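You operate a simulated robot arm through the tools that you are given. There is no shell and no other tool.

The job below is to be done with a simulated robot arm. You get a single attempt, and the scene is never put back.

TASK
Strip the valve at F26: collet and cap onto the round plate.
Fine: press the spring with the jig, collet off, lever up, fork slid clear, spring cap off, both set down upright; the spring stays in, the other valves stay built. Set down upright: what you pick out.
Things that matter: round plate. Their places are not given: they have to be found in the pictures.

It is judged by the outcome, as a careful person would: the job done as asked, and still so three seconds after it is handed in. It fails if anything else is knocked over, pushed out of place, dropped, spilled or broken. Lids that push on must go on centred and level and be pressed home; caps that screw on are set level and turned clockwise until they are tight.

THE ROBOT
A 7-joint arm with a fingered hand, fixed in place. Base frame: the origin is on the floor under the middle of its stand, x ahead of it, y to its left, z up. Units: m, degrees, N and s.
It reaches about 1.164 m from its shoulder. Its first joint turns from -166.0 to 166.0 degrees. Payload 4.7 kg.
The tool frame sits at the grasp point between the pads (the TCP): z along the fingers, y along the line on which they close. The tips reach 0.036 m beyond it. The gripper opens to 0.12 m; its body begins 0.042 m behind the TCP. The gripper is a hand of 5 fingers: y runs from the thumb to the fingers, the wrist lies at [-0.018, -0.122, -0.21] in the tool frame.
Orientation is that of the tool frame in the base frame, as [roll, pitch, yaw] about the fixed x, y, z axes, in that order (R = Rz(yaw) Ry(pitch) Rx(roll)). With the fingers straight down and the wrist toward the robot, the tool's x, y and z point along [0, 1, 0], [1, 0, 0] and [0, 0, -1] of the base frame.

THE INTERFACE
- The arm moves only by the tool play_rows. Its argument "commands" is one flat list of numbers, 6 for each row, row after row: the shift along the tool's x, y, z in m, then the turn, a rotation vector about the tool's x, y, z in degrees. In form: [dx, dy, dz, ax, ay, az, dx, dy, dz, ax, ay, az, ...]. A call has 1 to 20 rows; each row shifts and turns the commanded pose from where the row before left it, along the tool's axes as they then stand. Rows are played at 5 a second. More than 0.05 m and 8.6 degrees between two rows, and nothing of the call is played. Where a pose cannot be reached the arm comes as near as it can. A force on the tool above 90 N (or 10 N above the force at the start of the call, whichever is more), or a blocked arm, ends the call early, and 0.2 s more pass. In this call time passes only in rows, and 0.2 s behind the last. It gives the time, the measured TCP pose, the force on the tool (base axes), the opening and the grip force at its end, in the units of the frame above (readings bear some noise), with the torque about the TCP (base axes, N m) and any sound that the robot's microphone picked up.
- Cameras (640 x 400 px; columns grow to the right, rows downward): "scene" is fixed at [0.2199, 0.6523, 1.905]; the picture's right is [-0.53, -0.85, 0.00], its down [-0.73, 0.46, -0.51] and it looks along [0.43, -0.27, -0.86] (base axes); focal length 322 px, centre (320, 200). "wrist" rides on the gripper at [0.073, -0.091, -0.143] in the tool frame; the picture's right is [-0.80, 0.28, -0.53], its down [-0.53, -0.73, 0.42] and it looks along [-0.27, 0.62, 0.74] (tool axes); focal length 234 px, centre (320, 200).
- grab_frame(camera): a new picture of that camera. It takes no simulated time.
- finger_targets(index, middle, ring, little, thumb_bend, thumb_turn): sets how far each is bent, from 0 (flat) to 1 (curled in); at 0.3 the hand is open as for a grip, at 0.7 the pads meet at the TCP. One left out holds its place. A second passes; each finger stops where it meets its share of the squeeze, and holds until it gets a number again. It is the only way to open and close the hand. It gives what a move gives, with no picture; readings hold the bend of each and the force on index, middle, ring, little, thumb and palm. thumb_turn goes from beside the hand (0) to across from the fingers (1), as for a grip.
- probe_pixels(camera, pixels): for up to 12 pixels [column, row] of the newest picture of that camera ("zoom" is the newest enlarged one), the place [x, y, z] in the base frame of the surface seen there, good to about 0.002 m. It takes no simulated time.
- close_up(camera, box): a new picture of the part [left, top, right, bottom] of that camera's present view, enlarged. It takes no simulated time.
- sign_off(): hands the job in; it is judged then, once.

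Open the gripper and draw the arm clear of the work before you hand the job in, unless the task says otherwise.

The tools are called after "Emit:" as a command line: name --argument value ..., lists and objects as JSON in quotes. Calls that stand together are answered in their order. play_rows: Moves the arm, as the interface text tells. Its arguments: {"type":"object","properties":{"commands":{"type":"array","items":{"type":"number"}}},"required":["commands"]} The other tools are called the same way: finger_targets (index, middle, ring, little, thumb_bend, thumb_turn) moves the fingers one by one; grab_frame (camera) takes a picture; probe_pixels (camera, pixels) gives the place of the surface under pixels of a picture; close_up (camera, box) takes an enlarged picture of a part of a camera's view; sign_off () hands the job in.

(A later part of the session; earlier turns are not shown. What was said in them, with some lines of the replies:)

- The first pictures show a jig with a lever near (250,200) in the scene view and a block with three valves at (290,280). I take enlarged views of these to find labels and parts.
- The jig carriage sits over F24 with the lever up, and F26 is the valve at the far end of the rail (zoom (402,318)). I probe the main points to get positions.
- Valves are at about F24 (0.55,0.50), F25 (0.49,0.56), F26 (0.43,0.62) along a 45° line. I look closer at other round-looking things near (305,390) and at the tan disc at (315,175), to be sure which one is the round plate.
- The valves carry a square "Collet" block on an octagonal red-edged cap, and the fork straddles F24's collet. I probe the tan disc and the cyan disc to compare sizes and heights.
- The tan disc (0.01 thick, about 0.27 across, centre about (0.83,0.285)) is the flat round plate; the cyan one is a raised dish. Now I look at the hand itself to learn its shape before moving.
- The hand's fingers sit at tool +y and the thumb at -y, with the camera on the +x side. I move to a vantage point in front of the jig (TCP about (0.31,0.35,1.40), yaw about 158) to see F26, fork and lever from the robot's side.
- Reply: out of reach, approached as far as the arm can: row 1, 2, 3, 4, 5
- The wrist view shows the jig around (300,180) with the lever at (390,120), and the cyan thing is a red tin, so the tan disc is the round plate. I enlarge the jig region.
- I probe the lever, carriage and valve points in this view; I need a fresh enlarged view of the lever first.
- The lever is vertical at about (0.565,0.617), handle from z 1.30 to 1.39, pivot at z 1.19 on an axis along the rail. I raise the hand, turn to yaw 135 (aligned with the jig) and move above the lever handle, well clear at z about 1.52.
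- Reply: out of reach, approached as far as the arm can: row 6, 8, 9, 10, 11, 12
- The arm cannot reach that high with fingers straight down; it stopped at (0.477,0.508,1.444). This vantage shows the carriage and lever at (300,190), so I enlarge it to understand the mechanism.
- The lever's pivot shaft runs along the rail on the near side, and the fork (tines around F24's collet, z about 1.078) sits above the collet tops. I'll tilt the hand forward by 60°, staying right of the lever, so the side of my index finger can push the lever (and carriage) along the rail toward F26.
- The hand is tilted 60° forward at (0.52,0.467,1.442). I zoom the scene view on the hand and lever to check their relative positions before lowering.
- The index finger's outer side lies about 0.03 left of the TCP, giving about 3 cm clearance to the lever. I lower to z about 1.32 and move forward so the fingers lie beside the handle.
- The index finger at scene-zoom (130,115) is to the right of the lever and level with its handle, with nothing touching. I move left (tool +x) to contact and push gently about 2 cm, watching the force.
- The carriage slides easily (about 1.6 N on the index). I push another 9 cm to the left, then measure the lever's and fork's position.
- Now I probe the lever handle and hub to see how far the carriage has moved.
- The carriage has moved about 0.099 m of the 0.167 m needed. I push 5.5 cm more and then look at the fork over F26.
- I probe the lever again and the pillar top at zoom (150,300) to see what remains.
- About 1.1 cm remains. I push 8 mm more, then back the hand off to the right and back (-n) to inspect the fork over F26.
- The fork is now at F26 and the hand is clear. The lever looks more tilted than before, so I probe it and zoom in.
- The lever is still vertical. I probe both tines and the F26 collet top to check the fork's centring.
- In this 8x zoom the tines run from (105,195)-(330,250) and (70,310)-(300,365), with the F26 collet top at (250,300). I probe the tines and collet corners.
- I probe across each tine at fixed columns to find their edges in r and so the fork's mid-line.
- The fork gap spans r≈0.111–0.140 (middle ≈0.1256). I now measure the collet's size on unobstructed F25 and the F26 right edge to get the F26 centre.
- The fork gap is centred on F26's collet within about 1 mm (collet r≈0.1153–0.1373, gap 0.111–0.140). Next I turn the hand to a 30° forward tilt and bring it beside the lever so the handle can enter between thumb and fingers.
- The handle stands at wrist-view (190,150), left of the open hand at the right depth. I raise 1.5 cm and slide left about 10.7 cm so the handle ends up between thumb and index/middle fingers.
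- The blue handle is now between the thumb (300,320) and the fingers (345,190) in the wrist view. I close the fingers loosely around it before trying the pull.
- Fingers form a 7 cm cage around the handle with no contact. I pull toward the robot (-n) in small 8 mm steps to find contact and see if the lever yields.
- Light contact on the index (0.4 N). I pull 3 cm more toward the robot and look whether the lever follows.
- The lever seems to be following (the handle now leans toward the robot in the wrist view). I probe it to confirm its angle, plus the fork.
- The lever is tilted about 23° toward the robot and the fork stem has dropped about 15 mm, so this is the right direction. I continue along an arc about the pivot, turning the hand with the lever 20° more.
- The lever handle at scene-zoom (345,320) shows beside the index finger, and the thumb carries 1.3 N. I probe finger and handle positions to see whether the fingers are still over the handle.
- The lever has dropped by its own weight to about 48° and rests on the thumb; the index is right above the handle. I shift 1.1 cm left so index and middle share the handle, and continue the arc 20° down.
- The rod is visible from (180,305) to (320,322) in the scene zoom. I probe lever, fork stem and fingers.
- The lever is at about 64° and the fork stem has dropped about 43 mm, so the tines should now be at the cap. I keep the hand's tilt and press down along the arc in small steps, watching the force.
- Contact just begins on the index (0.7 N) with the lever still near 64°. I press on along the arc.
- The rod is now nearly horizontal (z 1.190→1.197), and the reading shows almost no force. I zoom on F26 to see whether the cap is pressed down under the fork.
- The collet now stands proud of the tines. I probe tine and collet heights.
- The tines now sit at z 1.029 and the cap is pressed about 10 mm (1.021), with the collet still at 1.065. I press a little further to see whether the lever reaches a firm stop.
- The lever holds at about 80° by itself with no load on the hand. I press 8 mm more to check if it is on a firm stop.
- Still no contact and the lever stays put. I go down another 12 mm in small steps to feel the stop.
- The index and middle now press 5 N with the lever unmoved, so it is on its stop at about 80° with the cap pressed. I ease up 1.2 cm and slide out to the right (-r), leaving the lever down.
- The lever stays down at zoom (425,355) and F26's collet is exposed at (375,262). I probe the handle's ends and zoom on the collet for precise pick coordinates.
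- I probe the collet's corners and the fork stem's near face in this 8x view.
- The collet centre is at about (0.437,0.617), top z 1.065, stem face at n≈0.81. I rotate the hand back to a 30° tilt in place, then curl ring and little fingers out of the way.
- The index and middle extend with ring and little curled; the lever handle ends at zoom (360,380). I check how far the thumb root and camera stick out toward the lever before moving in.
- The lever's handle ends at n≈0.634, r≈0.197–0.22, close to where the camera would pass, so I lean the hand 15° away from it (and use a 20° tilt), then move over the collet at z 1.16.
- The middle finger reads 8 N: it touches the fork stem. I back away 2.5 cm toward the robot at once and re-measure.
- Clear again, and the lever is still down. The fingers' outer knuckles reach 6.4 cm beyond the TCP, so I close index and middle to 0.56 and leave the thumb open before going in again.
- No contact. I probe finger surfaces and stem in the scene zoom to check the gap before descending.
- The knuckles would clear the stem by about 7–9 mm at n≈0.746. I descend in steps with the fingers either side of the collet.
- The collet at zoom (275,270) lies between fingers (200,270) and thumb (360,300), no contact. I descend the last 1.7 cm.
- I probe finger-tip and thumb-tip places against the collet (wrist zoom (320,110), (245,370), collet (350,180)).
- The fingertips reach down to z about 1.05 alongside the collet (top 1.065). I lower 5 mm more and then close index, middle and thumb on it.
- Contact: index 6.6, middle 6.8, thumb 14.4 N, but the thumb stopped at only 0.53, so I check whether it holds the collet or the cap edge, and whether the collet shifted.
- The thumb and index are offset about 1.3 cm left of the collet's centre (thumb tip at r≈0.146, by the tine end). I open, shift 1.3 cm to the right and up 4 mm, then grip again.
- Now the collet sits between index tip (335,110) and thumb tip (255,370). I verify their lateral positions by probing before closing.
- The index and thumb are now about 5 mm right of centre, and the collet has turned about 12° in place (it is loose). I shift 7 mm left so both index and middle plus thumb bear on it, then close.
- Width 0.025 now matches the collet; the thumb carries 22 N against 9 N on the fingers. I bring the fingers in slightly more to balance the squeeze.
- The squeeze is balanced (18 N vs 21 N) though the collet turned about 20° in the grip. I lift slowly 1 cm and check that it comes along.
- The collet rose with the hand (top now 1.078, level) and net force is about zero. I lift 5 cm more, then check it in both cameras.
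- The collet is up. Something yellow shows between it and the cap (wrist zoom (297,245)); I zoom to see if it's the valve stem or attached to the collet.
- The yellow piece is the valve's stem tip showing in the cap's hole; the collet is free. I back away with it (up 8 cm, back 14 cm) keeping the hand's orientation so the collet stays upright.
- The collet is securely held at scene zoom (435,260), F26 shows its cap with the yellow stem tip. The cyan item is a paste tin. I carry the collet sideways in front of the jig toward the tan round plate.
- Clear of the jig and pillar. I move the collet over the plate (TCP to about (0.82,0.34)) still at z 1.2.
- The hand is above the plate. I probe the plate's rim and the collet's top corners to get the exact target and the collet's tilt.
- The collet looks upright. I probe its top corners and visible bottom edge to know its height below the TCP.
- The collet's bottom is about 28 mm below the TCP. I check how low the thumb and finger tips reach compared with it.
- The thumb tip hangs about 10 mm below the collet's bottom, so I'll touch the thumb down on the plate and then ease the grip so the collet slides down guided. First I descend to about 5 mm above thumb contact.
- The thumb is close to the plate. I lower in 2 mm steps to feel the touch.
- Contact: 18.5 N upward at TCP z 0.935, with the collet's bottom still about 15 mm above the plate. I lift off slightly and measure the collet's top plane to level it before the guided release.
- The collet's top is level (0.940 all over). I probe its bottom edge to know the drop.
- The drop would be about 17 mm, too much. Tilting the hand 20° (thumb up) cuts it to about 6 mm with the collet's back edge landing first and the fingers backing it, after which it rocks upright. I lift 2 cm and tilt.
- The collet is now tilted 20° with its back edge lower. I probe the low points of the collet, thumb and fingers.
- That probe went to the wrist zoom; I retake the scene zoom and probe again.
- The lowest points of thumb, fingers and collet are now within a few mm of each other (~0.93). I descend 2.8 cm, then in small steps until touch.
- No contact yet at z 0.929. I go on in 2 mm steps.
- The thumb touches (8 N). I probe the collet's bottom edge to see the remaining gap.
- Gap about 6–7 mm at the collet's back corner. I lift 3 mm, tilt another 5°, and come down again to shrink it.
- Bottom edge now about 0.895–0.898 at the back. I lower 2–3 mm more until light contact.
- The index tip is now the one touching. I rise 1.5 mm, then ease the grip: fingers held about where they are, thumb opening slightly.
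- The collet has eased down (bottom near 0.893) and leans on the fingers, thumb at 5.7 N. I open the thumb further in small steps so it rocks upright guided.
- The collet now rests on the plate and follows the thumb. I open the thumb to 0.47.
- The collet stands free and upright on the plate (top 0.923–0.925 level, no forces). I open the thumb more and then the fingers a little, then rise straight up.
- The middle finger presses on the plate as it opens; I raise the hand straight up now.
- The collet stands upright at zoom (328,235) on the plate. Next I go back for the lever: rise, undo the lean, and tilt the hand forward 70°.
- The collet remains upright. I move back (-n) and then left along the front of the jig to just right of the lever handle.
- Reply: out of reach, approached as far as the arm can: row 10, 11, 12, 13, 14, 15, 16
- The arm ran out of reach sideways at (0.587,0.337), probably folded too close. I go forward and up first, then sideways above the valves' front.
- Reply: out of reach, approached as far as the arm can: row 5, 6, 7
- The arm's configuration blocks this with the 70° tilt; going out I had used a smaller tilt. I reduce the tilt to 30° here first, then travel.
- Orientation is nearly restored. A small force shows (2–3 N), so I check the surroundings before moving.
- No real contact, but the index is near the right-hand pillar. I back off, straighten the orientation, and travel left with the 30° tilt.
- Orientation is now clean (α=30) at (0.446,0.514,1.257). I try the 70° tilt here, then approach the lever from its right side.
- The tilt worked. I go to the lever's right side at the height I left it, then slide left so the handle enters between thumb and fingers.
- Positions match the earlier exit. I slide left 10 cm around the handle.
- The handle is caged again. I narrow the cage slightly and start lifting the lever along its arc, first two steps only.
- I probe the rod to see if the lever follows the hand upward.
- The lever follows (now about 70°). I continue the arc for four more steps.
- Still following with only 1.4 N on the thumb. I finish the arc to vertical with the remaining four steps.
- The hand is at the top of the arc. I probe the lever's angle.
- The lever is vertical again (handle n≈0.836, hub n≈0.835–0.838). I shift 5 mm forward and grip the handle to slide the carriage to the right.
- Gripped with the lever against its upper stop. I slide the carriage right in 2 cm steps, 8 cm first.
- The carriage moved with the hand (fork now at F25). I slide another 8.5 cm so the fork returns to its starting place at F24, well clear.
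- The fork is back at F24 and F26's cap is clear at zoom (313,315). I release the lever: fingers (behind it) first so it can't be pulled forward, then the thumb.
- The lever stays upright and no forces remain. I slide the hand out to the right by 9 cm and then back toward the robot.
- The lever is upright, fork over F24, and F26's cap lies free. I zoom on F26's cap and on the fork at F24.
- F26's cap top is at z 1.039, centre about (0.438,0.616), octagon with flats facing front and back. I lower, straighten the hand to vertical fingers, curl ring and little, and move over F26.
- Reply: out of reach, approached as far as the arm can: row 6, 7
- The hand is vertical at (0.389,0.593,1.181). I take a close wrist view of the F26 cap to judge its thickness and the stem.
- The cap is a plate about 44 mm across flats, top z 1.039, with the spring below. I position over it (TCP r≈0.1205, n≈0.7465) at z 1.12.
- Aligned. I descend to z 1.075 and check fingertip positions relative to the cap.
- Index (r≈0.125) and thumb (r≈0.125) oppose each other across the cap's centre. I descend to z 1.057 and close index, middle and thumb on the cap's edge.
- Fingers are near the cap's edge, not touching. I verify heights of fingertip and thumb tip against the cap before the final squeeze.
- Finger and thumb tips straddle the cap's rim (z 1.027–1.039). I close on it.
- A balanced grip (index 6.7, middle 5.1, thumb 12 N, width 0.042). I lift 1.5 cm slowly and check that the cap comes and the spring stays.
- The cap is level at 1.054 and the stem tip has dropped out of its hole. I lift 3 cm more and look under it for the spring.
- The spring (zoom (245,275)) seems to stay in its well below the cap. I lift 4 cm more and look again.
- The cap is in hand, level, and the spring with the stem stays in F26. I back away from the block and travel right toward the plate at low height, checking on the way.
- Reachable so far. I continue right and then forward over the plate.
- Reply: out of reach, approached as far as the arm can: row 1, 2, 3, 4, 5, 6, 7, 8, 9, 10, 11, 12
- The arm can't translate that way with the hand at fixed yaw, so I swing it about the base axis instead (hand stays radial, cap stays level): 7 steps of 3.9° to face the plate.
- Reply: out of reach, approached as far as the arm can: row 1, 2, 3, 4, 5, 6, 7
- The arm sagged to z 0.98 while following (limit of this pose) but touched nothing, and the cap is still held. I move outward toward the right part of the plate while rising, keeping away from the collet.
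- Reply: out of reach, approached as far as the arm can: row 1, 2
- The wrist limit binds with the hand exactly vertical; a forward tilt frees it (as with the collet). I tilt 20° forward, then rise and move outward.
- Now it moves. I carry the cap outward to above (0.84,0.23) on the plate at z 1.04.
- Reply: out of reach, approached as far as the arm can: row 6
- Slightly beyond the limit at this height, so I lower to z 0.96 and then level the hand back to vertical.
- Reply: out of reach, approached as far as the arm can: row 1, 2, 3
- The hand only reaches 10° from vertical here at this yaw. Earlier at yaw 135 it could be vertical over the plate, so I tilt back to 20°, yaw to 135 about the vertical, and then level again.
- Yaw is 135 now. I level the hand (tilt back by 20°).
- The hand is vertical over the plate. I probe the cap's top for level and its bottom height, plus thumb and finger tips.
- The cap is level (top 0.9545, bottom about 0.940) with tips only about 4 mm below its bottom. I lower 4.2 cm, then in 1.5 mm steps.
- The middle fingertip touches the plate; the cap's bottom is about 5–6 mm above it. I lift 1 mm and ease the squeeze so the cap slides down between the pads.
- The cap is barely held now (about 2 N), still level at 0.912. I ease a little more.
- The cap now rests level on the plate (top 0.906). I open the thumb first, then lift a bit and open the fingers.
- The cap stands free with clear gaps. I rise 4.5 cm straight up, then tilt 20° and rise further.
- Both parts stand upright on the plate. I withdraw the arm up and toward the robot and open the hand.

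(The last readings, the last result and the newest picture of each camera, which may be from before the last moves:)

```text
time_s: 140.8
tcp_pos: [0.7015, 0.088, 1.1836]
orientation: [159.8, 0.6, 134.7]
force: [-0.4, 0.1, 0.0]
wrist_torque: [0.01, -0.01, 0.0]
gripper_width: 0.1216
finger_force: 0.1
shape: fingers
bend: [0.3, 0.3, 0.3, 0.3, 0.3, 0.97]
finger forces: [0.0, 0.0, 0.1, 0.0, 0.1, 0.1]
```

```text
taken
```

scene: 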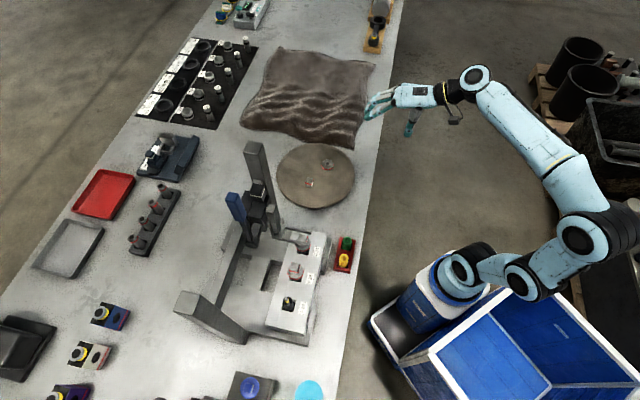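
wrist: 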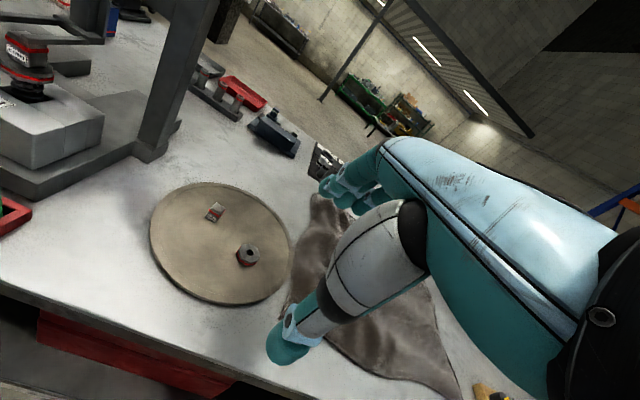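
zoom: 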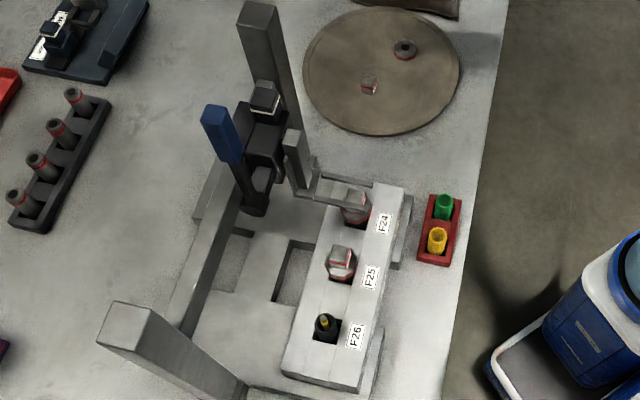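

Everything looks in place. I take last close-ups of the plate items, F26's spring, and the fork/lever to verify before handing in.

Emit:
close_up --camera "scene" --box '[290, 150, 350, 200]'

Emit:
close_up --camera "scene" --box '[265, 220, 335, 320]'

Emit:
probe_pixels --camera "zoom" --pixels '[[310, 55], [300, 80], [345, 78], [320, 150], [290, 275], [285, 290], [275, 300], [250, 70]]'

Emit:
close_up --camera "scene" --box '[210, 170, 290, 260]'

Emit:
probe_pixels --camera "zoom" --pixels '[[185, 120], [200, 160], [245, 240], [250, 270], [260, 95]]'

```text
8.00 times, centred on (320, 175) of scene
```

zoom: 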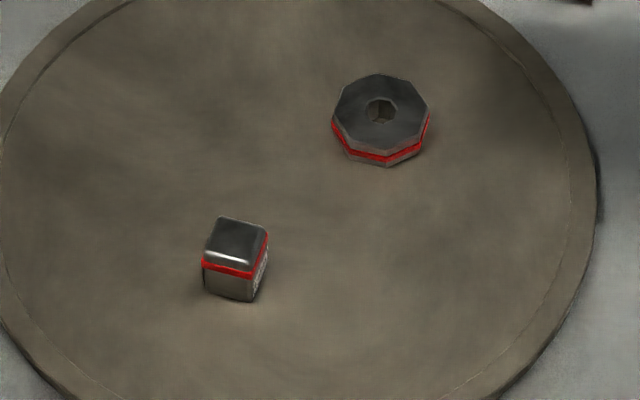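

```text
4.00 times, centred on (300, 270) of scene
```

zoom: 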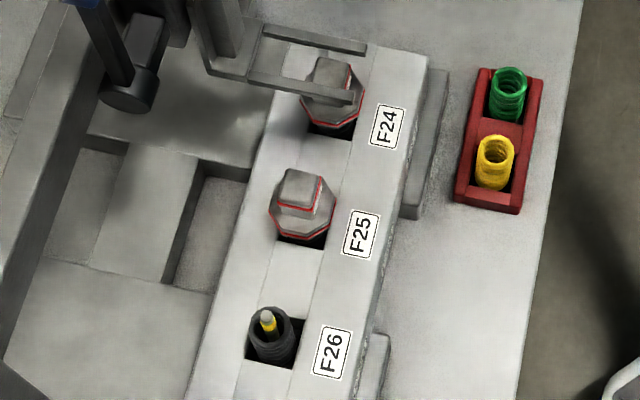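

```text
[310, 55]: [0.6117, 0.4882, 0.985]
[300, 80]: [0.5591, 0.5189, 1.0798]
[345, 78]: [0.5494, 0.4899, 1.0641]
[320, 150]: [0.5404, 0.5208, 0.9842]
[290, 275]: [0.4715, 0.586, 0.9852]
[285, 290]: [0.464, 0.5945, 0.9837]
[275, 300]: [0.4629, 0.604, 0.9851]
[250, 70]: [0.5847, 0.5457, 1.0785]
```

```text
4.44 times, centred on (250, 215) of scene
```

zoom: 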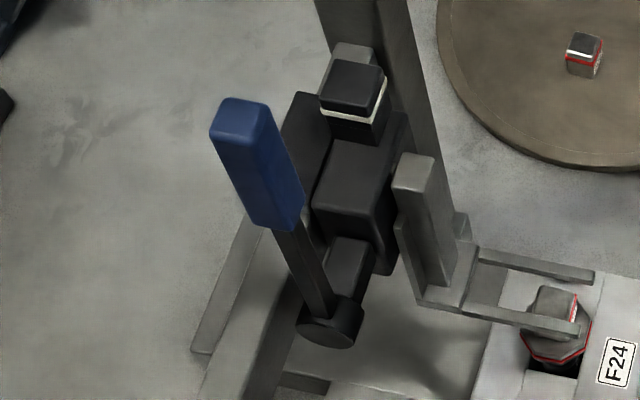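

```text
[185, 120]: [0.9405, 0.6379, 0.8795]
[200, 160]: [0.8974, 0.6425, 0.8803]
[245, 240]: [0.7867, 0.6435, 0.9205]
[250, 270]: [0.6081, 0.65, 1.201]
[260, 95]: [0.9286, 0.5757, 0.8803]
```

The collet and cap stand upright on the round plate. F26 keeps its spring and stem, the lever is up, and the fork is clear at F24 (tines at z 1.079). F24 and F25 are still built, and the hand is open and away from the work, so I hand the job in.

Emit:
sign_off

```text
The job is handed in.
```

I stripped the valve at F26. The collet and the spring cap are both standing upright on the round plate, and the job is handed in.

- **F26:** the spring and the valve stem are still in place, with nothing else taken out.
- **Jig:** the lever is up and the fork is back over F24, where it started, well clear of F26.
- **Other valves:** F24 and F25 are still built, and the last pictures show nothing else knocked or moved.

- **Fork stem touched:** while reaching for the collet, the middle finger pressed the fork stem at about 8 N. I backed off at once, and the lever and fork did not move.
- **Set-downs:** I eased the grip so the parts slid the last few millimetres onto the plate. The collet settled from a lean, and the cap slid down about 6 mm. Both ended level.

The hand is open and clear of the work.
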